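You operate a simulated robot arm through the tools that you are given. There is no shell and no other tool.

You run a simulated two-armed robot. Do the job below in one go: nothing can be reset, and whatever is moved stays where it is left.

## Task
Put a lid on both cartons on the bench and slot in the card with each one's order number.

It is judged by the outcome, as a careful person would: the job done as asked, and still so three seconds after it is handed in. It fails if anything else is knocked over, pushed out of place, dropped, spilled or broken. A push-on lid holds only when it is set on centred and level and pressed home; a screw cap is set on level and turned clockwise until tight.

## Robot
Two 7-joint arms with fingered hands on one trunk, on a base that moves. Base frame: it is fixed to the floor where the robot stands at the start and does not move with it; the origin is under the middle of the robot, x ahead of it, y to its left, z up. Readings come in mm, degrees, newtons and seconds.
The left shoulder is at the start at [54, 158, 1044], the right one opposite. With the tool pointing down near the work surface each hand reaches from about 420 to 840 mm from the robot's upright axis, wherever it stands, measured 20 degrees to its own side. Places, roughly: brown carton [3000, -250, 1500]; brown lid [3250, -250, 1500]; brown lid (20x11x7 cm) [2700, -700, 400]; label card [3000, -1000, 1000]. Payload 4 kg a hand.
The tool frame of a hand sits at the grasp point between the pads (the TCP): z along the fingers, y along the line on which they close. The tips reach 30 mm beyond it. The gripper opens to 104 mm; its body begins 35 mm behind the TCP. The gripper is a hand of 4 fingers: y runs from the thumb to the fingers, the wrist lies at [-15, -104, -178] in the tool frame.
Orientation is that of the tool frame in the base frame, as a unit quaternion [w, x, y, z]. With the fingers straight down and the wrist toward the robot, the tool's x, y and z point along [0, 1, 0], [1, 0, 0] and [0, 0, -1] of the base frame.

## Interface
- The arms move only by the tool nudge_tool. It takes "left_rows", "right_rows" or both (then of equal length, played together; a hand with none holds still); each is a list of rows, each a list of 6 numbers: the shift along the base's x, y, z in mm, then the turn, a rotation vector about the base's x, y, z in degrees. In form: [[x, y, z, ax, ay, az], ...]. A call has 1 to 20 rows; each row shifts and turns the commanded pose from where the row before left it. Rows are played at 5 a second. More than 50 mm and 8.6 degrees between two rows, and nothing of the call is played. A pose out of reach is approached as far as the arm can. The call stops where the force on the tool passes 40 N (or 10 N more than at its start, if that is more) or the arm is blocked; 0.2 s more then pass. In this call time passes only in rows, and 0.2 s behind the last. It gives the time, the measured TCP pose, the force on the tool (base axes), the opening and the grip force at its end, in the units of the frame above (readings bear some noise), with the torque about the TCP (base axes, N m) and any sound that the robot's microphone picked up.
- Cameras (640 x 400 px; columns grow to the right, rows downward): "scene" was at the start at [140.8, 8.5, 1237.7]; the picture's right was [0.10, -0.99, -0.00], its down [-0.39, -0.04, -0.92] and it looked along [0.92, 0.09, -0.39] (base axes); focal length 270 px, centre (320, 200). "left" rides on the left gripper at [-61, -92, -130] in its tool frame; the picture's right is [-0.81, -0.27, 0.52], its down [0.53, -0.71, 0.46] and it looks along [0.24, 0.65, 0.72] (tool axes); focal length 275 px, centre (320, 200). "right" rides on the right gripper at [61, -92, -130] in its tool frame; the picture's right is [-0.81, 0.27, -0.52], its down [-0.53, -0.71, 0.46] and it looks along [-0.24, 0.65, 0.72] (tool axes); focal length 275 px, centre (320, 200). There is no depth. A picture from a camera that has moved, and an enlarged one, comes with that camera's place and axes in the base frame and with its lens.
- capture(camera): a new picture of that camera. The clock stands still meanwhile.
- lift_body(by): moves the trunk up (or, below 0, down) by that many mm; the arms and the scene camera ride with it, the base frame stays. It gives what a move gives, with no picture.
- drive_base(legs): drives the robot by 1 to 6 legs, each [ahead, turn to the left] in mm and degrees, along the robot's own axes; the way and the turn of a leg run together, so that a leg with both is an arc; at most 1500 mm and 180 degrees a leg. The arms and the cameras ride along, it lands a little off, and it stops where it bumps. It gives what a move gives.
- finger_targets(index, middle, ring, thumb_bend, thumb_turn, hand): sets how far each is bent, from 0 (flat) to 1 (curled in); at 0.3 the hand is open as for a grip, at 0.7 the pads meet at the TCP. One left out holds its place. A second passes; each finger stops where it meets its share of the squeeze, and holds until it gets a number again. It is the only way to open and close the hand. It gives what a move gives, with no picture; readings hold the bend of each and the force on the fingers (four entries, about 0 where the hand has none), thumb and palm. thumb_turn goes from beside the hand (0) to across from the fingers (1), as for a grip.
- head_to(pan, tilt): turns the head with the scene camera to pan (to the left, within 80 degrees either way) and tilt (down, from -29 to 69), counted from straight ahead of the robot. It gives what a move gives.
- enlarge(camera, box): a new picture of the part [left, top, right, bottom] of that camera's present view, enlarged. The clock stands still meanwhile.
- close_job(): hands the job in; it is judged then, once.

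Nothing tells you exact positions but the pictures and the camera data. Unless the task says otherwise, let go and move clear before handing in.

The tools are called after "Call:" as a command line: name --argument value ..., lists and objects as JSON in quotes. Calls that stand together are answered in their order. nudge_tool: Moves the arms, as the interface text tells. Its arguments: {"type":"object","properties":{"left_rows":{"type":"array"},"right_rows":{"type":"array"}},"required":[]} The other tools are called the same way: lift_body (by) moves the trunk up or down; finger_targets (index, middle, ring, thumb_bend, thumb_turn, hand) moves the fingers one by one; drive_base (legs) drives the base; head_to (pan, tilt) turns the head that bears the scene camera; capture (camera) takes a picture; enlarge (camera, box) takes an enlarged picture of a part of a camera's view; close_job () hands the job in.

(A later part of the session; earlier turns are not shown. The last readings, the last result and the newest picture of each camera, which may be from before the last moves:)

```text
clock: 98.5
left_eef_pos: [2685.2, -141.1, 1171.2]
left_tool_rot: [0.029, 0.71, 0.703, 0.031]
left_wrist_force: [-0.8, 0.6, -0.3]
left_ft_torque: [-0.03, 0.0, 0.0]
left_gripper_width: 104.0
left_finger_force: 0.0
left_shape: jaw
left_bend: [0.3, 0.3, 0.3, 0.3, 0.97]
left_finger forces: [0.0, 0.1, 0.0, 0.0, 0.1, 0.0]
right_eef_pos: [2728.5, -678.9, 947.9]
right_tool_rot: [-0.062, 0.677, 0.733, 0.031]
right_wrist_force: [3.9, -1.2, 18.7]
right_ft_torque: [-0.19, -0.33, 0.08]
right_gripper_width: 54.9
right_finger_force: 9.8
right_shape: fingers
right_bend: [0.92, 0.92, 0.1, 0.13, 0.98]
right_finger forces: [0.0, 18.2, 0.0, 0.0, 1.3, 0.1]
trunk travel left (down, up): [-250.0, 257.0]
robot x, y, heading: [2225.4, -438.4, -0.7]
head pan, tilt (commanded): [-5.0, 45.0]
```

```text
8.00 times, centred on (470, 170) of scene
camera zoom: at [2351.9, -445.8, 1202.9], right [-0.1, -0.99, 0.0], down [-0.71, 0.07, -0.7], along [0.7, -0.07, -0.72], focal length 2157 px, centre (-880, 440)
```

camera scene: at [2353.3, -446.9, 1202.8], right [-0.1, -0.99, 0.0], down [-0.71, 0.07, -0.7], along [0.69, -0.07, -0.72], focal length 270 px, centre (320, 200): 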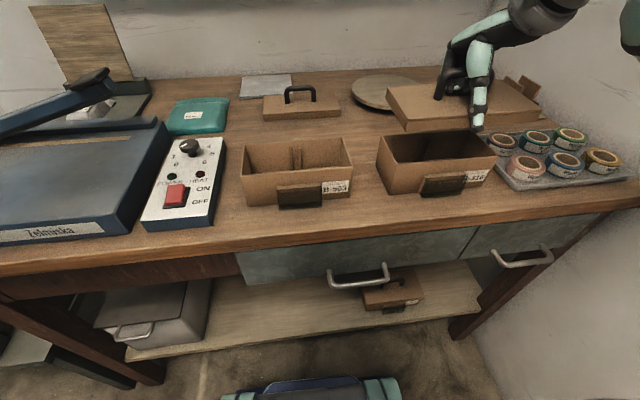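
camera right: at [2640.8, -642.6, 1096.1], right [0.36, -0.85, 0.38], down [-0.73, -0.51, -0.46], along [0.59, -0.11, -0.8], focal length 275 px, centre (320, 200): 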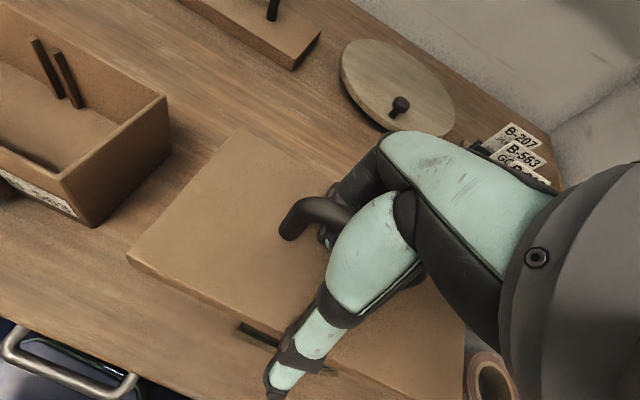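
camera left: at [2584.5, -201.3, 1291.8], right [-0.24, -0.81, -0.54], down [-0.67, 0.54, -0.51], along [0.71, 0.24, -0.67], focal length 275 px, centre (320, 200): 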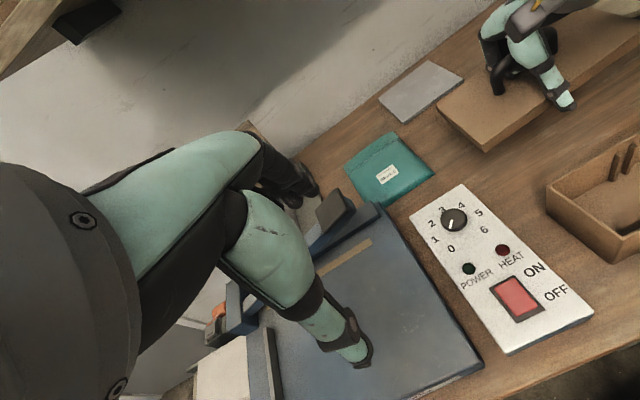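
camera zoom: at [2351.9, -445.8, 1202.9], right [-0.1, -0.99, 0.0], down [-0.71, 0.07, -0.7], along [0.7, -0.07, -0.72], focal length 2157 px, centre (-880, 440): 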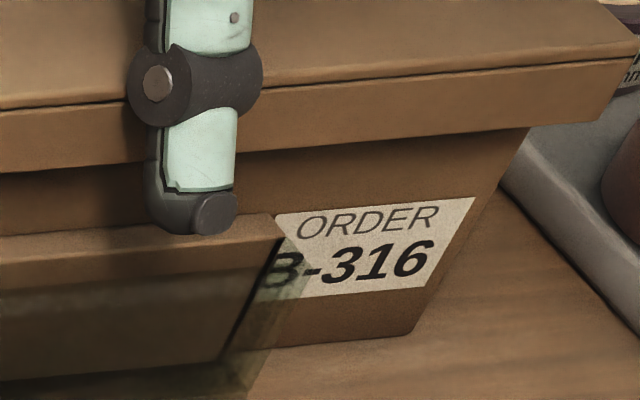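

The lid keeps resting on the rim at TCP z≈949, and the thumb tip is touching the card pocket's top. I'll move the thumb out of the way first, then check again.

Call:
nudge_tool --right_rows '[[0, 0, 3, 0, 0, 0], [0, 0, 0, 0, 0, 0]]'

Call:
finger_targets --hand "right" --thumb_bend 0.0 --thumb_turn 0.4

Call:
enlarge --camera "scene" --box '[360, 90, 560, 215]'

```text
clock: 99.2
left_eef_pos: [2686.0, -140.7, 1169.8]
left_tool_rot: [0.027, 0.71, 0.703, 0.031]
left_wrist_force: [0.3, -0.1, -0.4]
left_ft_torque: [-0.02, 0.0, -0.01]
left_gripper_width: 103.9
left_finger_force: 0.1
left_shape: jaw
left_bend: [0.3, 0.3, 0.3, 0.3, 0.97]
left_finger forces: [0.0, 0.1, 0.0, 0.0, 0.0, 0.0]
right_eef_pos: [2727.1, -678.3, 949.2]
right_tool_rot: [-0.065, 0.677, 0.733, 0.03]
right_wrist_force: [-0.7, 0.2, 1.9]
right_ft_torque: [-0.02, 0.0, -0.03]
right_gripper_width: 54.9
right_finger_force: 0.6
right_shape: fingers
right_bend: [0.92, 0.92, 0.1, 0.14, 0.97]
right_finger forces: [0.1, 1.0, 0.0, 0.1, 0.8, 0.0]
trunk travel left (down, up): [-250.0, 257.0]
robot x, y, heading: [2224.2, -434.9, -0.8]
head pan, tilt (commanded): [-5.0, 45.0]
```

```text
clock: 100.2
left_eef_pos: [2686.0, -142.5, 1171.3]
left_tool_rot: [0.027, 0.71, 0.703, 0.032]
left_wrist_force: [-0.3, 0.5, -0.2]
left_ft_torque: [0.03, -0.02, 0.02]
left_gripper_width: 103.9
left_finger_force: 0.1
left_shape: jaw
left_bend: [0.3, 0.3, 0.3, 0.3, 0.97]
left_finger forces: [0.1, 0.1, 0.0, 0.0, 0.1, 0.1]
right_eef_pos: [2728.2, -680.8, 951.0]
right_tool_rot: [-0.063, 0.677, 0.733, 0.033]
right_wrist_force: [0.2, -0.2, -1.2]
right_ft_torque: [0.0, -0.01, 0.03]
right_gripper_width: 80.0
right_finger_force: 0.5
right_shape: fingers
right_bend: [0.92, 0.92, 0.1, 0.0, 0.38]
right_finger forces: [0.2, 0.2, 0.1, 0.1, 0.0, 0.0]
trunk travel left (down, up): [-250.0, 257.0]
robot x, y, heading: [2226.2, -433.6, -0.8]
head pan, tilt (commanded): [-5.0, 45.0]
```

```text
3.20 times, centred on (460, 152) of scene
camera zoom: at [2353.5, -446.5, 1202.8], right [-0.1, -0.99, 0.0], down [-0.71, 0.07, -0.7], along [0.69, -0.07, -0.72], focal length 863 px, centre (-128, 352)
```

zoom: 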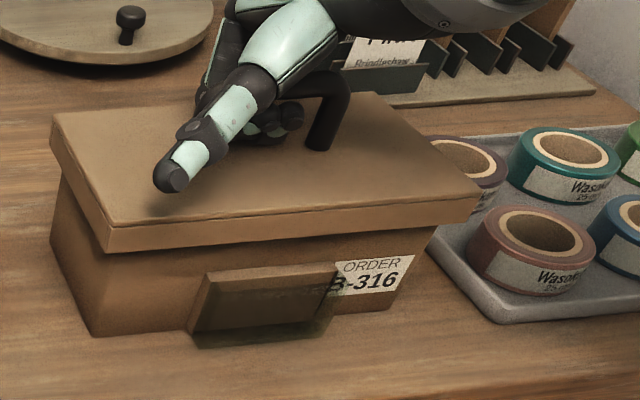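

The thumb is clear and the lid now rests on the rim without load. I'll measure the corners precisely.

Call:
enlarge --camera "scene" --box '[370, 120, 434, 160]'

Call:
enlarge --camera "scene" --box '[470, 135, 534, 175]'

Call:
enlarge --camera "scene" --box '[370, 150, 434, 190]'

Call:
enlarge --camera "scene" --box '[440, 100, 520, 150]'

```text
10.00 times, centred on (402, 140) of scene
camera zoom: at [2353.5, -446.5, 1202.8], right [-0.1, -0.99, 0.0], down [-0.71, 0.07, -0.7], along [0.69, -0.07, -0.72], focal length 2696 px, centre (-500, 800)
```

zoom: 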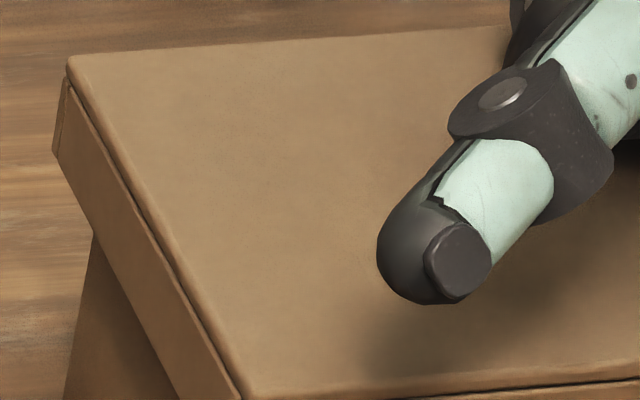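

```text
10.00 times, centred on (502, 155) of scene
camera zoom: at [2353.5, -446.5, 1202.8], right [-0.1, -0.99, 0.0], down [-0.71, 0.07, -0.7], along [0.69, -0.07, -0.72], focal length 2696 px, centre (-1500, 650)
```

zoom: 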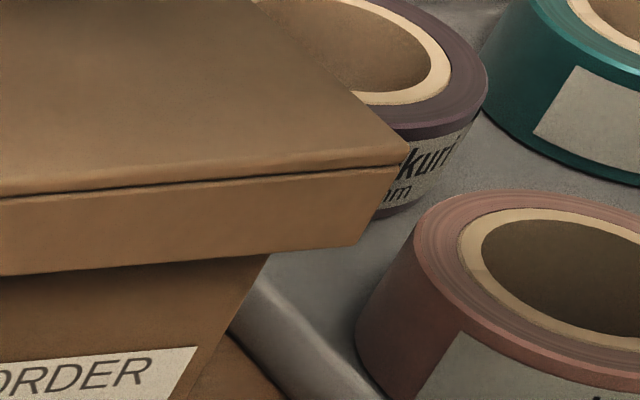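

```text
10.00 times, centred on (402, 170) of scene
camera zoom: at [2353.5, -446.5, 1202.8], right [-0.1, -0.99, 0.0], down [-0.71, 0.07, -0.7], along [0.69, -0.07, -0.72], focal length 2696 px, centre (-500, 500)
```

zoom: 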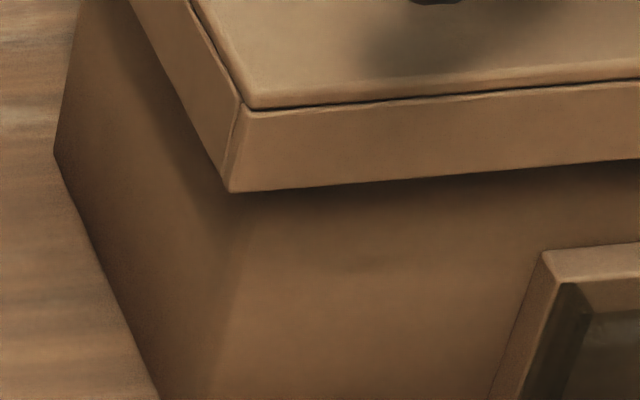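

```text
8.00 times, centred on (480, 125) of scene
camera zoom: at [2353.5, -446.5, 1202.8], right [-0.1, -0.99, 0.0], down [-0.71, 0.07, -0.7], along [0.69, -0.07, -0.72], focal length 2157 px, centre (-960, 800)
```

zoom: 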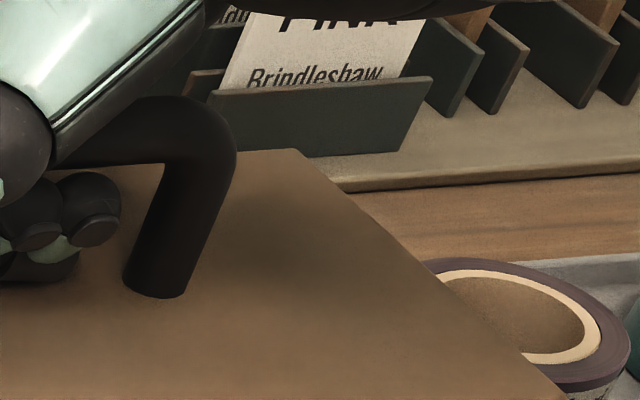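

Measured at the rim plane, the lid is centred within about 1 mm at (2728.5, -691), level, and resting on the rim, so it just needs pressing home. The thumb is clear now, so I'll press down steadily.

Call:
nudge_tool --right_rows '[[0, 0, -3, 0, 0, 0], [0, 0, -3, 0, 0, 0], [0, 0, -3, 0, 0, 0], [0, 0, -3, 0, 0, 0], [0, 0, -2, 0, 0, 0], [0, 0, -2, 0, 0, 0], [0, 0, -2, 0, 0, 0]]'

Call:
enlarge --camera "scene" --box '[360, 90, 560, 215]'

```text
clock: 101.2
left_eef_pos: [2672.9, -143.5, 1177.1]
left_tool_rot: [0.038, 0.712, 0.7, 0.039]
left_wrist_force: [0.6, -0.1, -0.8]
left_ft_torque: [-0.01, 0.0, -0.03]
left_gripper_width: 104.4
left_finger_force: 0.0
left_shape: jaw
left_bend: [0.3, 0.3, 0.3, 0.3, 0.98]
left_finger forces: [0.0, 0.0, 0.0, 0.0, 0.1, 0.0]
right_eef_pos: [2719.7, -680.4, 951.0]
right_tool_rot: [-0.052, 0.677, 0.732, 0.044]
right_wrist_force: [-0.3, -0.5, 1.0]
right_ft_torque: [-0.02, -0.01, 0.03]
right_gripper_width: 80.1
right_finger_force: 0.2
right_shape: fingers
right_bend: [0.92, 0.92, 0.1, 0.0, 0.38]
right_finger forces: [0.0, 0.1, 0.1, 0.0, 0.0, 0.0]
trunk travel left (down, up): [-250.0, 257.0]
robot x, y, heading: [2223.5, -438.5, -0.8]
head pan, tilt (commanded): [-5.0, 45.0]
stopped in row 5 (right hand): the force on the tool passed its limit at 43 N (the readings are from after the stop); the commanded pose is now the measured one
```

```text
3.20 times, centred on (460, 152) of scene
camera zoom: at [2352.8, -447.2, 1202.6], right [-0.1, -0.99, 0.0], down [-0.71, 0.07, -0.7], along [0.69, -0.07, -0.72], focal length 863 px, centre (-128, 352)
```

zoom: 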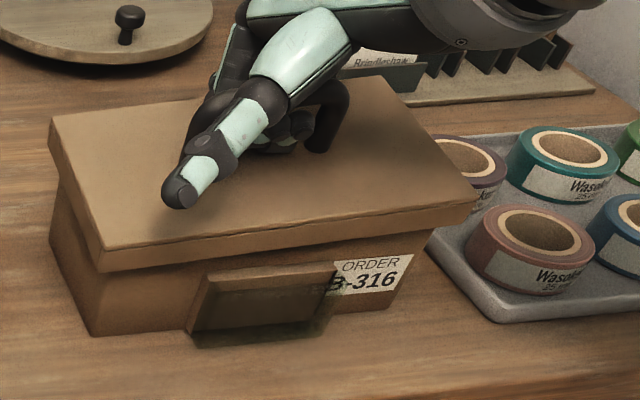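

Call:
enlarge --camera "scene" --box '[370, 120, 434, 160]'

Call:
enlarge --camera "scene" --box '[470, 135, 534, 175]'

Call:
enlarge --camera "scene" --box '[370, 150, 434, 190]'

Call:
enlarge --camera "scene" --box '[440, 100, 520, 150]'

```text
10.00 times, centred on (402, 140) of scene
camera zoom: at [2352.8, -447.2, 1202.6], right [-0.1, -0.99, 0.0], down [-0.71, 0.07, -0.7], along [0.69, -0.07, -0.72], focal length 2696 px, centre (-500, 800)
```

zoom: 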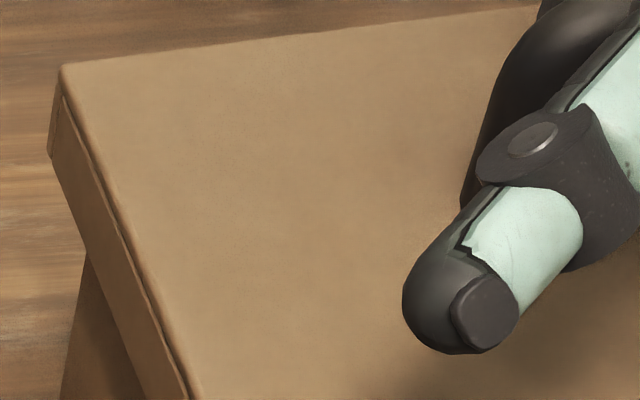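

```text
10.00 times, centred on (502, 155) of scene
camera zoom: at [2352.8, -447.2, 1202.6], right [-0.1, -0.99, 0.0], down [-0.71, 0.07, -0.7], along [0.69, -0.07, -0.72], focal length 2696 px, centre (-1500, 650)
```

zoom: 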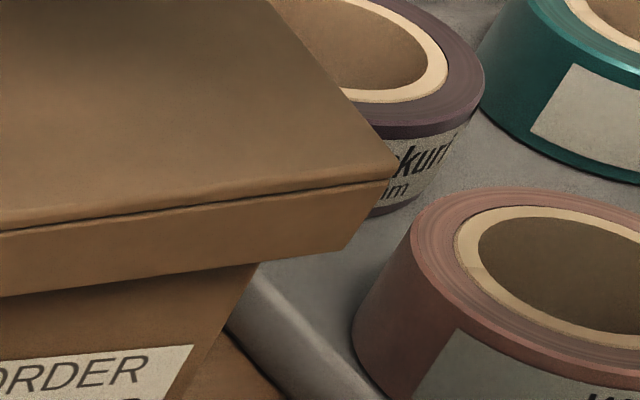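

```text
10.00 times, centred on (402, 170) of scene
camera zoom: at [2352.8, -447.2, 1202.6], right [-0.1, -0.99, 0.0], down [-0.71, 0.07, -0.7], along [0.69, -0.07, -0.72], focal length 2696 px, centre (-500, 500)
```

zoom: 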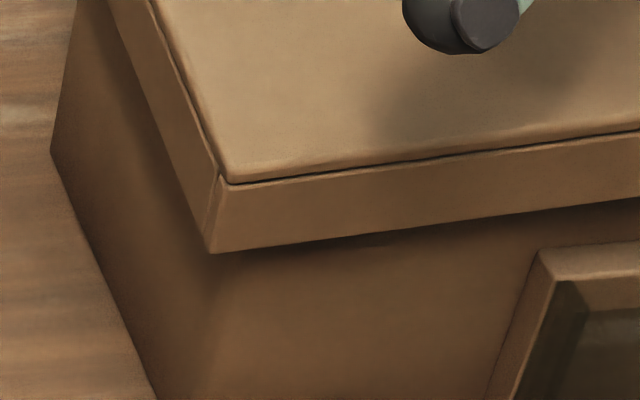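

```text
8.00 times, centred on (480, 125) of scene
camera zoom: at [2352.8, -447.2, 1202.6], right [-0.1, -0.99, 0.0], down [-0.71, 0.07, -0.7], along [0.69, -0.07, -0.72], focal length 2157 px, centre (-960, 800)
```

zoom: 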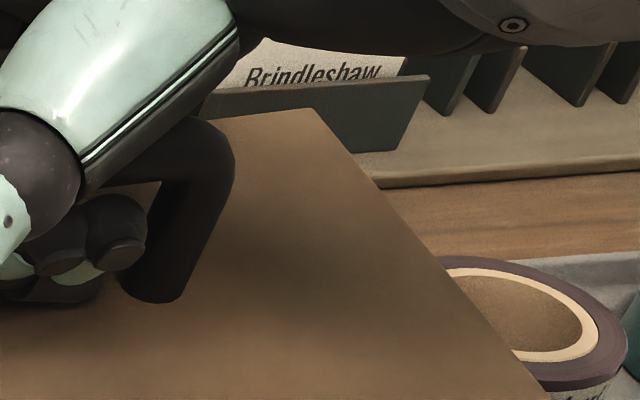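

Pressing this way tipped the lid, with its front-left corner down, probably from the thumb. I'll lift it off, put the thumb back so the handle is held square, and re-level it. Then I'll just set it down, let go, and press from above with a fist.

Call:
nudge_tool --right_rows '[[0, 0, 5, 0, 0, 0], [0, 0, 8, 0, 0, 0], [0, 0, 10, 0, 0, 0], [0, 0, 10, 0, 0, 0], [0, 0, 0, 0, 0, 0]]'

Call:
finger_targets --hand "right" --thumb_turn 1.0

Call:
capture --camera "scene"

Call:
enlarge --camera "scene" --box '[360, 70, 560, 195]'

```text
clock: 102.4
left_eef_pos: [2674.8, -142.1, 1177.1]
left_tool_rot: [0.038, 0.711, 0.701, 0.038]
left_wrist_force: [0.1, -0.1, 0.0]
left_ft_torque: [-0.03, 0.01, 0.0]
left_gripper_width: 104.0
left_finger_force: 0.1
left_shape: jaw
left_bend: [0.3, 0.3, 0.3, 0.3, 0.98]
left_finger forces: [0.0, 0.0, 0.1, 0.0, 0.0, 0.0]
right_eef_pos: [2720.9, -679.8, 986.6]
right_tool_rot: [-0.052, 0.677, 0.733, 0.043]
right_wrist_force: [0.0, -0.4, -0.8]
right_ft_torque: [-0.02, -0.01, 0.01]
right_gripper_width: 79.9
right_finger_force: 0.8
right_shape: fingers
right_bend: [0.92, 0.92, 0.1, 0.0, 0.38]
right_finger forces: [0.6, 0.1, 0.1, 0.0, 0.0, 0.0]
trunk travel left (down, up): [-250.0, 257.0]
robot x, y, heading: [2220.0, -434.7, -0.9]
head pan, tilt (commanded): [-5.0, 45.0]
```

```text
clock: 103.4
left_eef_pos: [2673.6, -142.6, 1177.1]
left_tool_rot: [0.038, 0.711, 0.701, 0.038]
left_wrist_force: [0.0, 0.1, -1.1]
left_ft_torque: [0.0, -0.02, -0.03]
left_gripper_width: 103.9
left_finger_force: 0.2
left_shape: jaw
left_bend: [0.3, 0.3, 0.3, 0.3, 0.98]
left_finger forces: [0.1, 0.0, 0.1, 0.1, 0.1, 0.1]
right_eef_pos: [2720.1, -679.4, 985.8]
right_tool_rot: [-0.052, 0.677, 0.733, 0.044]
right_wrist_force: [0.1, -0.6, 0.0]
right_ft_torque: [-0.02, 0.01, 0.03]
right_gripper_width: 58.0
right_finger_force: 0.2
right_shape: fingers
right_bend: [0.92, 0.92, 0.1, 0.0, 0.95]
right_finger forces: [0.5, 0.1, 0.1, 0.1, 0.0, 0.0]
trunk travel left (down, up): [-250.0, 257.0]
robot x, y, heading: [2224.5, -436.1, -0.7]
head pan, tilt (commanded): [-5.0, 45.0]
```

```text
taken
camera scene: at [2353.5, -446.4, 1202.8], right [-0.1, -0.99, 0.0], down [-0.71, 0.07, -0.7], along [0.69, -0.07, -0.72], focal length 270 px, centre (320, 200)
```

scene: 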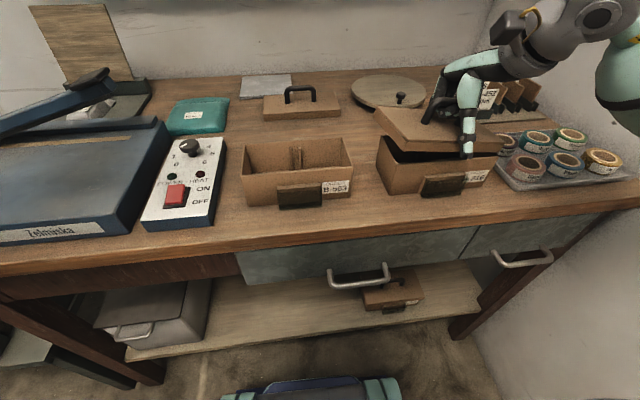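

```text
3.20 times, centred on (460, 132) of scene
camera zoom: at [2353.5, -446.4, 1202.8], right [-0.1, -0.99, 0.0], down [-0.71, 0.07, -0.7], along [0.69, -0.07, -0.72], focal length 863 px, centre (-128, 416)
```

zoom: 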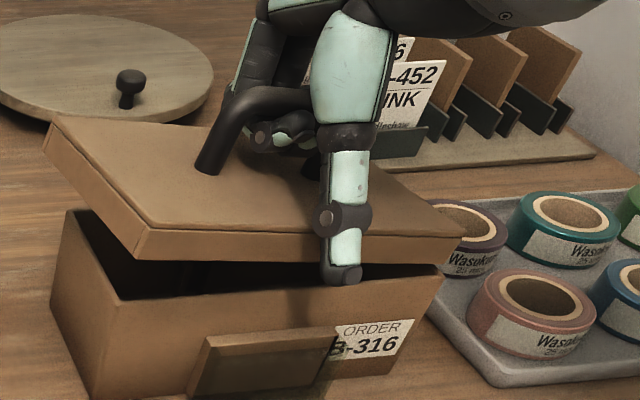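

Call:
nudge_tool --right_rows '[[0, 0, 10, 0, 0, 0], [0, 0, 10, 0, 0, 0], [0, 0, 0, 0, 0, 0], [0, 0, 0, 0, 0, 0]]'

Call:
finger_targets --hand "right" --thumb_bend 0.17

Call:
enlarge --camera "scene" --box '[360, 60, 560, 185]'

```text
clock: 104.4
left_eef_pos: [2675.0, -142.1, 1177.3]
left_tool_rot: [0.037, 0.711, 0.701, 0.037]
left_wrist_force: [0.5, 0.5, 0.4]
left_ft_torque: [0.0, 0.0, 0.03]
left_gripper_width: 103.9
left_finger_force: 0.0
left_shape: jaw
left_bend: [0.3, 0.3, 0.3, 0.3, 0.98]
left_finger forces: [0.1, 0.1, 0.0, 0.1, 0.1, 0.0]
right_eef_pos: [2721.2, -679.2, 1005.1]
right_tool_rot: [-0.052, 0.677, 0.733, 0.044]
right_wrist_force: [-0.7, -0.6, -0.9]
right_ft_torque: [-0.01, 0.0, -0.01]
right_gripper_width: 58.0
right_finger_force: 0.6
right_shape: fingers
right_bend: [0.92, 0.92, 0.1, 0.0, 0.95]
right_finger forces: [0.5, 0.2, 0.0, 0.0, 0.0, 0.0]
trunk travel left (down, up): [-250.0, 257.0]
robot x, y, heading: [2226.8, -435.2, -0.9]
head pan, tilt (commanded): [-5.0, 45.0]
```

```text
clock: 105.4
left_eef_pos: [2673.1, -143.0, 1177.0]
left_tool_rot: [0.038, 0.71, 0.702, 0.037]
left_wrist_force: [-0.3, -0.6, -0.5]
left_ft_torque: [0.0, 0.03, 0.01]
left_gripper_width: 103.7
left_finger_force: 0.1
left_shape: jaw
left_bend: [0.3, 0.3, 0.3, 0.3, 0.98]
left_finger forces: [0.0, 0.0, 0.0, 0.0, 0.0, 0.0]
right_eef_pos: [2721.0, -679.0, 1004.3]
right_tool_rot: [-0.053, 0.678, 0.732, 0.043]
right_wrist_force: [-0.5, -0.2, 0.0]
right_ft_torque: [-0.01, 0.04, 0.02]
right_gripper_width: 53.6
right_finger_force: 0.7
right_shape: fingers
right_bend: [0.92, 0.92, 0.1, 0.17, 0.96]
right_finger forces: [0.4, 0.1, 0.0, 0.0, 0.0, 0.0]
trunk travel left (down, up): [-250.0, 257.0]
robot x, y, heading: [2224.4, -436.3, -0.6]
head pan, tilt (commanded): [-5.0, 45.0]
```

```text
3.20 times, centred on (460, 122) of scene
camera zoom: at [2353.5, -446.4, 1202.8], right [-0.1, -0.99, 0.0], down [-0.71, 0.07, -0.7], along [0.69, -0.07, -0.72], focal length 863 px, centre (-128, 448)
```

zoom: 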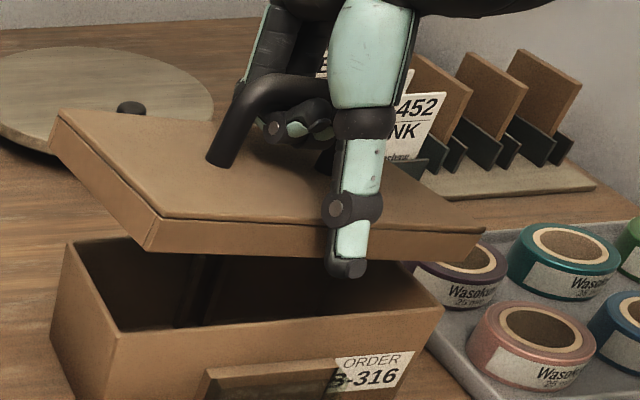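

With the thumb loose, the bar lies square across index and middle, so the lid follows the hand's own tilt. I'll level the hand and see how the lid hangs.

Call:
nudge_tool --right_rows '[[0, 0, 3, -2.6, 0, -0.8], [0, 0, 3, -2.6, 0, -0.8], [0, 0, 3, -2.6, 0, -0.7], [0, 0, 0, 0, 0, 0], [0, 0, 0, 0, 0, 0]]'

Call:
enlarge --camera "scene" --box '[360, 60, 560, 185]'

```text
clock: 106.6
left_eef_pos: [2674.5, -143.0, 1177.1]
left_tool_rot: [0.038, 0.712, 0.701, 0.037]
left_wrist_force: [0.2, -0.3, 0.0]
left_ft_torque: [-0.03, 0.02, -0.03]
left_gripper_width: 103.8
left_finger_force: 0.1
left_shape: jaw
left_bend: [0.3, 0.3, 0.3, 0.3, 0.98]
left_finger forces: [0.0, 0.0, 0.0, 0.1, 0.1, 0.0]
right_eef_pos: [2720.5, -680.6, 1013.3]
right_tool_rot: [-0.005, 0.694, 0.72, -0.005]
right_wrist_force: [0.2, -0.5, -0.4]
right_ft_torque: [0.01, -0.01, -0.01]
right_gripper_width: 53.7
right_finger_force: 0.2
right_shape: fingers
right_bend: [0.92, 0.92, 0.1, 0.17, 0.96]
right_finger forces: [0.5, 0.3, 0.0, 0.0, 0.0, 0.0]
trunk travel left (down, up): [-250.0, 257.0]
robot x, y, heading: [2224.7, -439.7, -0.6]
head pan, tilt (commanded): [-5.0, 45.0]
```

```text
3.20 times, centred on (460, 122) of scene
camera zoom: at [2353.5, -446.4, 1202.8], right [-0.1, -0.99, 0.0], down [-0.71, 0.07, -0.7], along [0.69, -0.07, -0.72], focal length 863 px, centre (-128, 448)
```

zoom: 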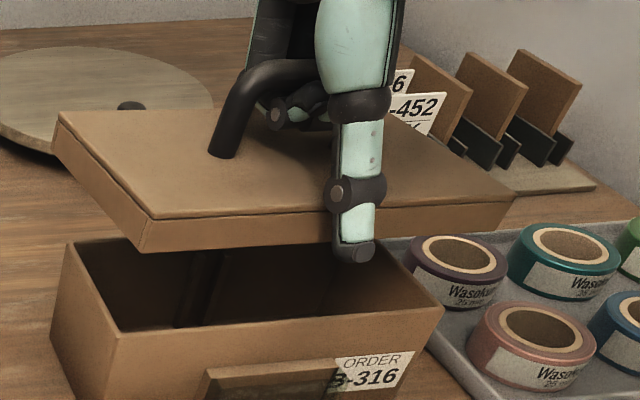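

Call:
finger_targets --hand "right" --thumb_bend 0.27

Call:
enlarge --camera "scene" --box '[360, 60, 560, 185]'

```text
clock: 107.6
left_eef_pos: [2675.6, -141.7, 1178.2]
left_tool_rot: [0.038, 0.711, 0.701, 0.038]
left_wrist_force: [-0.1, 0.7, -0.1]
left_ft_torque: [0.0, -0.02, -0.06]
left_gripper_width: 104.0
left_finger_force: 0.0
left_shape: jaw
left_bend: [0.3, 0.3, 0.3, 0.3, 0.98]
left_finger forces: [0.0, 0.0, 0.1, 0.0, 0.1, 0.0]
right_eef_pos: [2720.2, -679.9, 1013.2]
right_tool_rot: [-0.004, 0.694, 0.72, -0.005]
right_wrist_force: [-0.3, -0.2, 0.3]
right_ft_torque: [0.0, 0.0, -0.02]
right_gripper_width: 49.9
right_finger_force: 0.2
right_shape: fingers
right_bend: [0.92, 0.92, 0.1, 0.27, 0.97]
right_finger forces: [0.6, 0.2, 0.1, 0.0, 0.1, 0.0]
trunk travel left (down, up): [-250.0, 257.0]
robot x, y, heading: [2224.4, -434.0, -0.7]
head pan, tilt (commanded): [-5.0, 45.0]
```

```text
3.20 times, centred on (460, 122) of scene
camera zoom: at [2353.5, -446.4, 1202.8], right [-0.1, -0.99, 0.0], down [-0.71, 0.07, -0.7], along [0.69, -0.07, -0.72], focal length 863 px, centre (-128, 448)
```

zoom: 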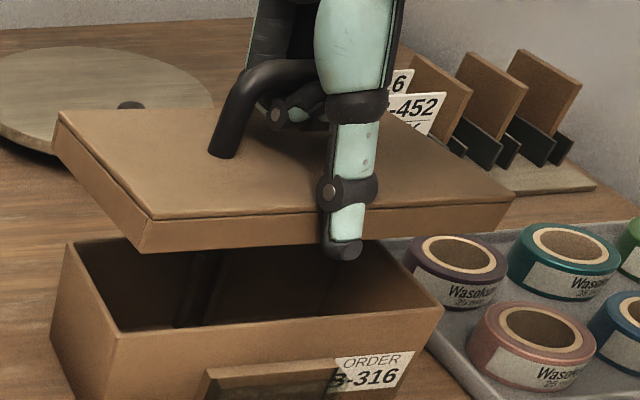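

Call:
finger_targets --hand "right" --index 0.98 --middle 0.98 --thumb_bend 0.1

Call:
enlarge --camera "scene" --box '[360, 60, 560, 185]'

```text
clock: 108.6
left_eef_pos: [2673.9, -142.3, 1178.5]
left_tool_rot: [0.038, 0.711, 0.701, 0.038]
left_wrist_force: [0.0, 0.3, 0.4]
left_ft_torque: [0.01, 0.0, 0.0]
left_gripper_width: 103.9
left_finger_force: 0.1
left_shape: jaw
left_bend: [0.3, 0.3, 0.3, 0.3, 0.98]
left_finger forces: [0.0, 0.1, 0.0, 0.0, 0.0, 0.0]
right_eef_pos: [2720.3, -680.4, 1013.6]
right_tool_rot: [-0.005, 0.694, 0.72, -0.005]
right_wrist_force: [-0.3, 0.0, -1.5]
right_ft_torque: [-0.04, 0.0, -0.02]
right_gripper_width: 68.0
right_finger_force: 0.0
right_shape: fingers
right_bend: [0.98, 0.98, 0.1, 0.1, 0.96]
right_finger forces: [0.5, 0.3, 0.0, 0.1, 0.0, 0.1]
trunk travel left (down, up): [-250.0, 257.0]
robot x, y, heading: [2224.5, -439.1, -0.5]
head pan, tilt (commanded): [-5.0, 45.0]
```

```text
3.20 times, centred on (460, 122) of scene
camera zoom: at [2353.5, -446.4, 1202.8], right [-0.1, -0.99, 0.0], down [-0.71, 0.07, -0.7], along [0.69, -0.07, -0.72], focal length 863 px, centre (-128, 448)
```

zoom: 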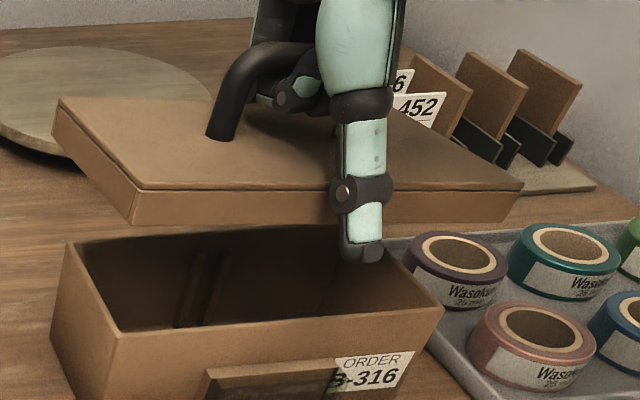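

Call:
nudge_tool --right_rows '[[-2.5, -3, 0, -2.2, -1.4, -0.5], [-2.5, -3, 0, -2.2, -1.4, -0.5], [0, 0, 0, 0, 0, 0], [0, 0, 0, 0, 0, 0], [0, 0, 0, 0, 0, 0]]'

Call:
enlarge --camera "scene" --box '[360, 60, 560, 185]'

```text
clock: 109.8
left_eef_pos: [2675.4, -142.2, 1176.6]
left_tool_rot: [0.038, 0.711, 0.701, 0.037]
left_wrist_force: [0.6, -0.4, -0.5]
left_ft_torque: [-0.02, -0.02, 0.0]
left_gripper_width: 103.9
left_finger_force: 0.1
left_shape: jaw
left_bend: [0.3, 0.3, 0.3, 0.3, 0.98]
left_finger forces: [0.0, 0.0, 0.0, 0.0, 0.0, 0.1]
right_eef_pos: [2715.4, -687.5, 1014.0]
right_tool_rot: [0.039, 0.7, 0.713, -0.017]
right_wrist_force: [0.8, -0.4, -1.0]
right_ft_torque: [-0.02, 0.0, -0.03]
right_gripper_width: 68.1
right_finger_force: 0.5
right_shape: fingers
right_bend: [0.98, 0.98, 0.1, 0.1, 0.96]
right_finger forces: [0.4, 0.4, 0.1, 0.0, 0.1, 0.0]
trunk travel left (down, up): [-250.0, 257.0]
robot x, y, heading: [2222.5, -438.9, -0.8]
head pan, tilt (commanded): [-5.0, 45.0]
```

```text
3.20 times, centred on (460, 122) of scene
camera zoom: at [2353.5, -446.5, 1202.8], right [-0.1, -0.99, 0.0], down [-0.71, 0.07, -0.7], along [0.69, -0.07, -0.72], focal length 863 px, centre (-128, 448)
```

zoom: 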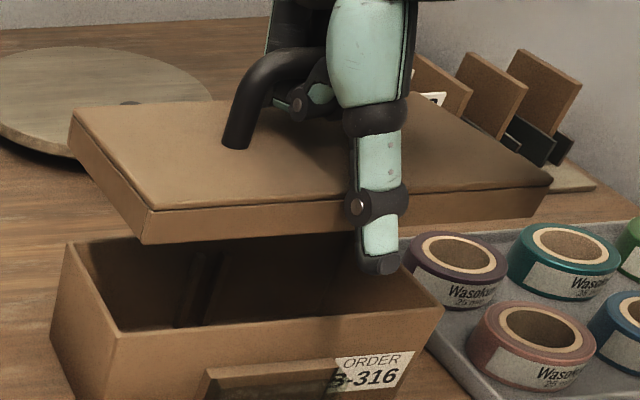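

Call:
nudge_tool --right_rows '[[3, -1.5, -8, -0.8, -0.9, -0.9], [3, -1.5, -8, -0.8, -0.9, -0.9], [3, -1.5, -8, 0, 0, 0], [1, -0.5, -8, 0, 0, 0], [0, 0, -8, 0, 0, 0], [0, 0, -8, 0, 0, 0], [0, 0, 0, 0, 0, 0], [0, 0, 0, 0, 0, 0]]'

Call:
enlarge --camera "scene" --box '[370, 100, 450, 150]'

Call:
enlarge --camera "scene" --box '[440, 110, 536, 170]'

Call:
enlarge --camera "scene" --box '[360, 80, 560, 205]'

```text
clock: 111.6
left_eef_pos: [2675.1, -142.4, 1177.5]
left_tool_rot: [0.038, 0.711, 0.701, 0.038]
left_wrist_force: [0.6, -0.2, 0.3]
left_ft_torque: [0.0, 0.01, -0.02]
left_gripper_width: 104.1
left_finger_force: 0.0
left_shape: jaw
left_bend: [0.3, 0.3, 0.3, 0.3, 0.98]
left_finger forces: [0.0, 0.0, 0.1, 0.0, 0.0, 0.0]
right_eef_pos: [2725.5, -691.4, 966.2]
right_tool_rot: [0.06, 0.71, 0.701, -0.016]
right_wrist_force: [-1.2, -1.0, 0.1]
right_ft_torque: [0.01, 0.03, -0.02]
right_gripper_width: 67.9
right_finger_force: 0.6
right_shape: fingers
right_bend: [0.98, 0.98, 0.1, 0.1, 0.96]
right_finger forces: [0.4, 0.3, 0.1, 0.0, 0.0, 0.1]
trunk travel left (down, up): [-250.0, 257.0]
robot x, y, heading: [2227.4, -438.3, -0.8]
head pan, tilt (commanded): [-5.0, 45.0]
```

```text
8.00 times, centred on (410, 125) of scene
camera zoom: at [2353.5, -446.5, 1202.8], right [-0.1, -0.99, 0.0], down [-0.71, 0.07, -0.7], along [0.69, -0.07, -0.72], focal length 2157 px, centre (-400, 800)
```

zoom: 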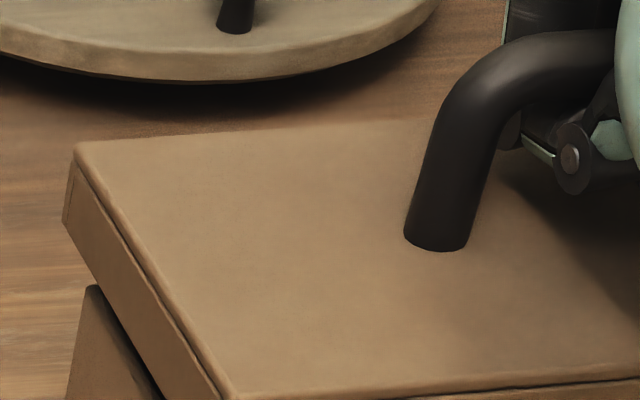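

```text
6.67 times, centred on (488, 140) of scene
camera zoom: at [2353.5, -446.5, 1202.8], right [-0.1, -0.99, 0.0], down [-0.71, 0.07, -0.7], along [0.69, -0.07, -0.72], focal length 1797 px, centre (-800, 600)
```

zoom: 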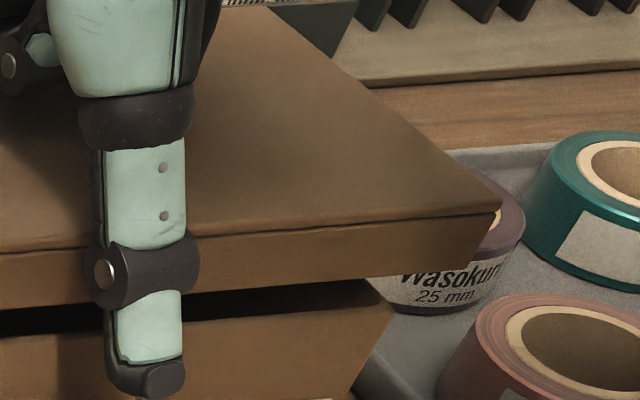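

```text
3.20 times, centred on (460, 142) of scene
camera zoom: at [2353.5, -446.5, 1202.8], right [-0.1, -0.99, 0.0], down [-0.71, 0.07, -0.7], along [0.69, -0.07, -0.72], focal length 863 px, centre (-128, 384)
```

zoom: 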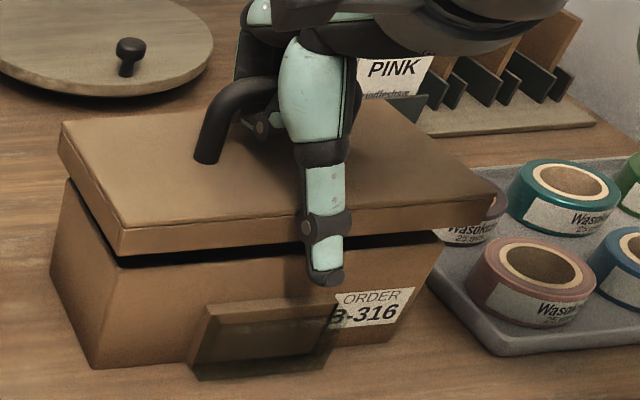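

Call:
nudge_tool --right_rows '[[-1, 0.8, 0, 0, -0.8, 0], [-1, 0.7, -4, 0, -0.7, 0], [0, 0, -4, 0, 0, 0], [0, 0, -3, 0, 0, 0], [0, 0, -3, 0, 0, 0], [0, 0, -2, 0, 0, 0], [0, 0, 0, 0, 0, 0]]'

Call:
enlarge --camera "scene" --box '[360, 90, 560, 215]'

```text
clock: 113.2
left_eef_pos: [2675.0, -143.4, 1177.3]
left_tool_rot: [0.038, 0.711, 0.701, 0.038]
left_wrist_force: [0.7, 0.2, -0.2]
left_ft_torque: [-0.02, -0.03, 0.0]
left_gripper_width: 104.0
left_finger_force: 0.0
left_shape: jaw
left_bend: [0.3, 0.3, 0.3, 0.3, 0.98]
left_finger forces: [0.0, 0.1, 0.1, 0.0, 0.1, 0.0]
right_eef_pos: [2723.6, -690.1, 949.7]
right_tool_rot: [0.068, 0.711, 0.7, -0.006]
right_wrist_force: [0.3, 0.6, -0.2]
right_ft_torque: [0.03, 0.02, 0.02]
right_gripper_width: 67.9
right_finger_force: 0.3
right_shape: fingers
right_bend: [0.98, 0.98, 0.1, 0.1, 0.96]
right_finger forces: [0.4, 0.5, 0.0, 0.1, 0.0, 0.1]
trunk travel left (down, up): [-250.0, 257.0]
robot x, y, heading: [2223.1, -437.4, -0.8]
head pan, tilt (commanded): [-5.0, 45.0]
```

```text
3.20 times, centred on (460, 152) of scene
camera zoom: at [2353.5, -446.4, 1202.8], right [-0.1, -0.99, 0.0], down [-0.71, 0.07, -0.7], along [0.69, -0.07, -0.72], focal length 863 px, centre (-128, 352)
```

zoom: 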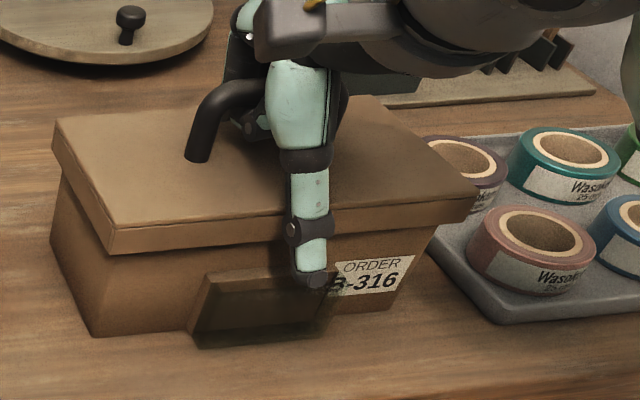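

Call:
finger_targets --hand "right" --thumb_turn 0.0 --thumb_bend 0.0

Call:
nudge_tool --right_rows '[[0, 0, -2, 0, 0, 0], [0, 0, -2, 0, 0, 0], [0, 0, -1, 0, 0, 0], [0, 0, 0, 0, 0, 0]]'

Call:
enlarge --camera "scene" --box '[360, 90, 560, 215]'

```text
clock: 114.2
left_eef_pos: [2674.4, -142.9, 1176.3]
left_tool_rot: [0.039, 0.711, 0.701, 0.037]
left_wrist_force: [0.4, 1.2, 0.1]
left_ft_torque: [-0.04, 0.0, -0.01]
left_gripper_width: 104.2
left_finger_force: 0.0
left_shape: jaw
left_bend: [0.3, 0.3, 0.3, 0.3, 0.98]
left_finger forces: [0.1, 0.1, 0.0, 0.1, 0.0, 0.0]
right_eef_pos: [2723.6, -690.1, 949.6]
right_tool_rot: [0.068, 0.711, 0.7, -0.005]
right_wrist_force: [-0.4, 0.8, 0.2]
right_ft_torque: [0.01, -0.01, -0.02]
right_gripper_width: 99.3
right_finger_force: 0.5
right_shape: fingers
right_bend: [0.98, 0.98, 0.1, 0.0, 0.0]
right_finger forces: [0.3, 0.5, 0.1, 0.1, 0.1, 0.1]
trunk travel left (down, up): [-250.0, 257.0]
robot x, y, heading: [2227.1, -434.2, -0.6]
head pan, tilt (commanded): [-5.0, 45.0]
```

```text
clock: 115.2
left_eef_pos: [2674.3, -143.4, 1177.2]
left_tool_rot: [0.038, 0.712, 0.7, 0.038]
left_wrist_force: [0.5, 0.5, -1.3]
left_ft_torque: [-0.02, 0.04, 0.0]
left_gripper_width: 104.3
left_finger_force: 0.0
left_shape: jaw
left_bend: [0.3, 0.3, 0.3, 0.3, 0.98]
left_finger forces: [0.0, 0.0, 0.1, 0.0, 0.0, 0.0]
right_eef_pos: [2723.4, -690.3, 944.9]
right_tool_rot: [0.068, 0.711, 0.7, -0.006]
right_wrist_force: [-0.4, 0.1, -0.3]
right_ft_torque: [-0.01, 0.0, -0.03]
right_gripper_width: 99.1
right_finger_force: 0.2
right_shape: fingers
right_bend: [0.98, 0.98, 0.1, 0.0, 0.0]
right_finger forces: [0.4, 0.4, 0.1, 0.1, 0.0, 0.0]
trunk travel left (down, up): [-250.0, 257.0]
robot x, y, heading: [2223.3, -436.6, -0.7]
head pan, tilt (commanded): [-5.0, 45.0]
```

```text
3.20 times, centred on (460, 152) of scene
camera zoom: at [2353.5, -446.5, 1202.8], right [-0.1, -0.99, 0.0], down [-0.71, 0.07, -0.7], along [0.69, -0.07, -0.72], focal length 863 px, centre (-128, 352)
```

zoom: 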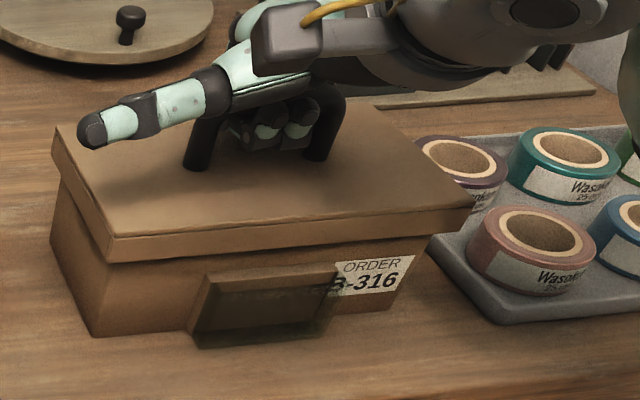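

The lid is still hanging freely although its skirt should now be below the rim, so it seems to be going over the carton this time. I'll continue lowering.

Call:
nudge_tool --right_rows '[[0, 0, -2, 0, 0, 0], [0, 0, -2, 0, 0, 0], [0, 0, -2, 0, 0, 0], [0, 0, 0, 0, 0, 0]]'

Call:
enlarge --camera "scene" --box '[360, 90, 560, 215]'

```text
clock: 116.2
left_eef_pos: [2675.2, -142.7, 1177.2]
left_tool_rot: [0.038, 0.712, 0.7, 0.037]
left_wrist_force: [-0.3, -0.4, 0.8]
left_ft_torque: [-0.04, 0.01, 0.0]
left_gripper_width: 104.1
left_finger_force: 0.0
left_shape: jaw
left_bend: [0.3, 0.3, 0.3, 0.3, 0.98]
left_finger forces: [0.1, 0.0, 0.0, 0.0, 0.0, 0.0]
right_eef_pos: [2723.7, -689.9, 938.1]
right_tool_rot: [0.069, 0.711, 0.7, -0.007]
right_wrist_force: [0.2, 0.4, -0.2]
right_ft_torque: [0.01, 0.01, -0.01]
right_gripper_width: 99.1
right_finger_force: 0.3
right_shape: fingers
right_bend: [0.98, 0.98, 0.1, 0.0, 0.0]
right_finger forces: [0.3, 0.5, 0.1, 0.1, 0.1, 0.1]
trunk travel left (down, up): [-250.0, 257.0]
robot x, y, heading: [2222.4, -435.1, -0.6]
head pan, tilt (commanded): [-5.0, 45.0]
```

```text
3.20 times, centred on (460, 152) of scene
camera zoom: at [2353.5, -446.4, 1202.8], right [-0.1, -0.99, 0.0], down [-0.71, 0.07, -0.7], along [0.69, -0.07, -0.72], focal length 863 px, centre (-128, 352)
```

zoom: 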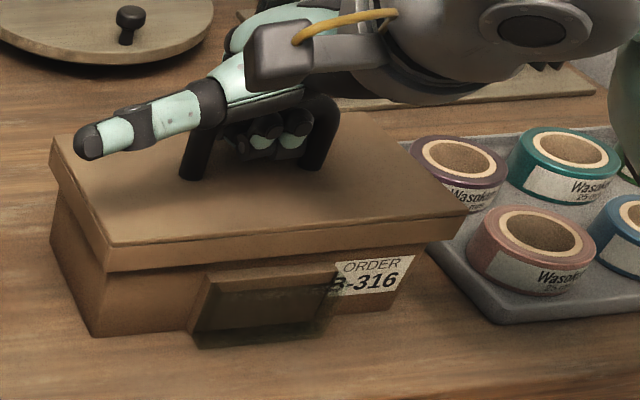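

It's sliding over the carton. I'll keep lowering until it bottoms out.

Call:
nudge_tool --right_rows '[[0, 0, -2, 0, 0, 0], [0, 0, -2, 0, 0, 0], [0, 0, -1, 0, 0, 0], [0, 0, 0, 0, 0, 0]]'

Call:
enlarge --camera "scene" --box '[360, 90, 560, 215]'

```text
clock: 117.2
left_eef_pos: [2673.7, -143.1, 1177.9]
left_tool_rot: [0.038, 0.711, 0.701, 0.038]
left_wrist_force: [0.2, 0.0, 0.3]
left_ft_torque: [-0.01, -0.02, 0.02]
left_gripper_width: 104.0
left_finger_force: 0.0
left_shape: jaw
left_bend: [0.3, 0.3, 0.3, 0.3, 0.98]
left_finger forces: [0.1, 0.0, 0.0, 0.0, 0.0, 0.0]
right_eef_pos: [2723.4, -690.0, 933.9]
right_tool_rot: [0.068, 0.71, 0.701, -0.005]
right_wrist_force: [-0.9, -0.1, 0.3]
right_ft_torque: [-0.02, 0.02, 0.01]
right_gripper_width: 99.1
right_finger_force: 0.0
right_shape: fingers
right_bend: [0.98, 0.98, 0.1, 0.0, 0.0]
right_finger forces: [0.0, 0.0, 0.1, 0.0, 0.1, 0.0]
trunk travel left (down, up): [-250.0, 257.0]
robot x, y, heading: [2228.8, -437.5, -0.7]
head pan, tilt (commanded): [-5.0, 45.0]
```

```text
3.20 times, centred on (460, 152) of scene
camera zoom: at [2353.4, -446.4, 1202.8], right [-0.1, -0.99, 0.0], down [-0.71, 0.07, -0.7], along [0.69, -0.07, -0.72], focal length 863 px, centre (-128, 352)
```

zoom: 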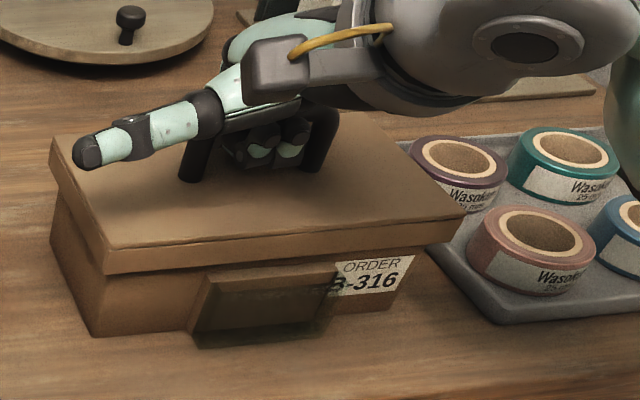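

The lid now rests fully over the carton and the fingers carry no weight. I'll press gently to seat it, watching the thumb and palm readings.

Call:
nudge_tool --right_rows '[[0, 0, -2, 0, 0, 0], [0, 0, -2, 0, 0, 0], [0, 0, -2, 0, 0, 0], [0, 0, -2, 0, 0, 0]]'

Call:
enlarge --camera "scene" --box '[360, 90, 560, 215]'

```text
clock: 118.2
left_eef_pos: [2673.4, -142.2, 1176.1]
left_tool_rot: [0.038, 0.711, 0.701, 0.038]
left_wrist_force: [0.4, 0.5, 0.1]
left_ft_torque: [-0.01, 0.01, -0.01]
left_gripper_width: 104.0
left_finger_force: 0.1
left_shape: jaw
left_bend: [0.3, 0.3, 0.3, 0.3, 0.98]
left_finger forces: [0.0, 0.0, 0.0, 0.0, 0.0, 0.0]
right_eef_pos: [2722.8, -690.2, 926.7]
right_tool_rot: [0.069, 0.711, 0.7, -0.005]
right_wrist_force: [1.2, -0.2, 3.4]
right_ft_torque: [-0.03, -0.06, 0.0]
right_gripper_width: 99.0
right_finger_force: 2.3
right_shape: fingers
right_bend: [0.98, 0.98, 0.1, 0.0, 0.0]
right_finger forces: [0.0, 4.3, 0.0, 0.0, 0.0, 0.1]
trunk travel left (down, up): [-250.0, 257.0]
robot x, y, heading: [2224.4, -433.6, -0.5]
head pan, tilt (commanded): [-5.0, 45.0]
```

```text
3.20 times, centred on (460, 152) of scene
camera zoom: at [2353.1, -446.2, 1202.9], right [-0.1, -0.99, 0.0], down [-0.71, 0.07, -0.7], along [0.69, -0.07, -0.72], focal length 863 px, centre (-128, 352)
```

zoom: 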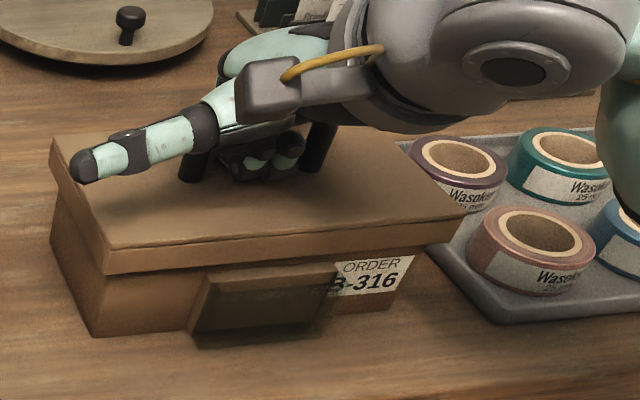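

Contact is now near the lid's centre, by the curled fingers and not the thumb. I'll press it home.

Call:
nudge_tool --right_rows '[[0, 0, -2, 0, 0, 0], [0, 0, -2, 0, 0, 0], [0, 0, -2, 0, 0, 0], [0, 0, -2, 0, 0, 0], [0, 0, -2, 0, 0, 0], [0, 0, -2, 0, 0, 0]]'

Call:
enlarge --camera "scene" --box '[360, 90, 560, 215]'

```text
clock: 119.2
left_eef_pos: [2661.4, -146.4, 1183.6]
left_tool_rot: [0.049, 0.714, 0.698, 0.043]
left_wrist_force: [-1.6, -0.5, -0.3]
left_ft_torque: [0.03, 0.01, -0.01]
left_gripper_width: 104.0
left_finger_force: 0.0
left_shape: jaw
left_bend: [0.3, 0.3, 0.3, 0.3, 0.98]
left_finger forces: [0.0, 0.0, 0.0, 0.0, 0.0, 0.0]
right_eef_pos: [2713.7, -691.8, 929.1]
right_tool_rot: [0.078, 0.711, 0.699, 0.004]
right_wrist_force: [0.0, 0.9, 0.9]
right_ft_torque: [0.01, 0.0, -0.04]
right_gripper_width: 99.3
right_finger_force: 0.4
right_shape: fingers
right_bend: [0.98, 0.98, 0.1, 0.0, 0.0]
right_finger forces: [0.2, 0.0, 0.0, 0.0, 0.0, 0.0]
trunk travel left (down, up): [-250.0, 257.0]
robot x, y, heading: [2225.7, -436.2, -0.7]
head pan, tilt (commanded): [-5.0, 45.0]
stopped in row 4 (right hand): the force on the tool passed its limit at 41 N (the readings are from after the stop); the commanded pose is now the measured one
```

```text
3.20 times, centred on (460, 152) of scene
camera zoom: at [2353.4, -447.3, 1202.4], right [-0.1, -0.99, 0.0], down [-0.71, 0.07, -0.7], along [0.69, -0.07, -0.72], focal length 863 px, centre (-128, 352)
```

zoom: 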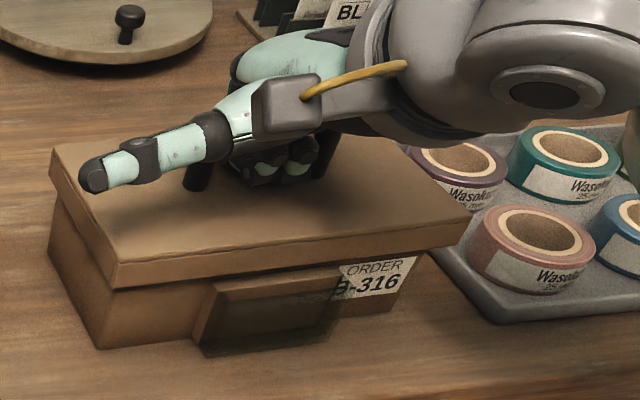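

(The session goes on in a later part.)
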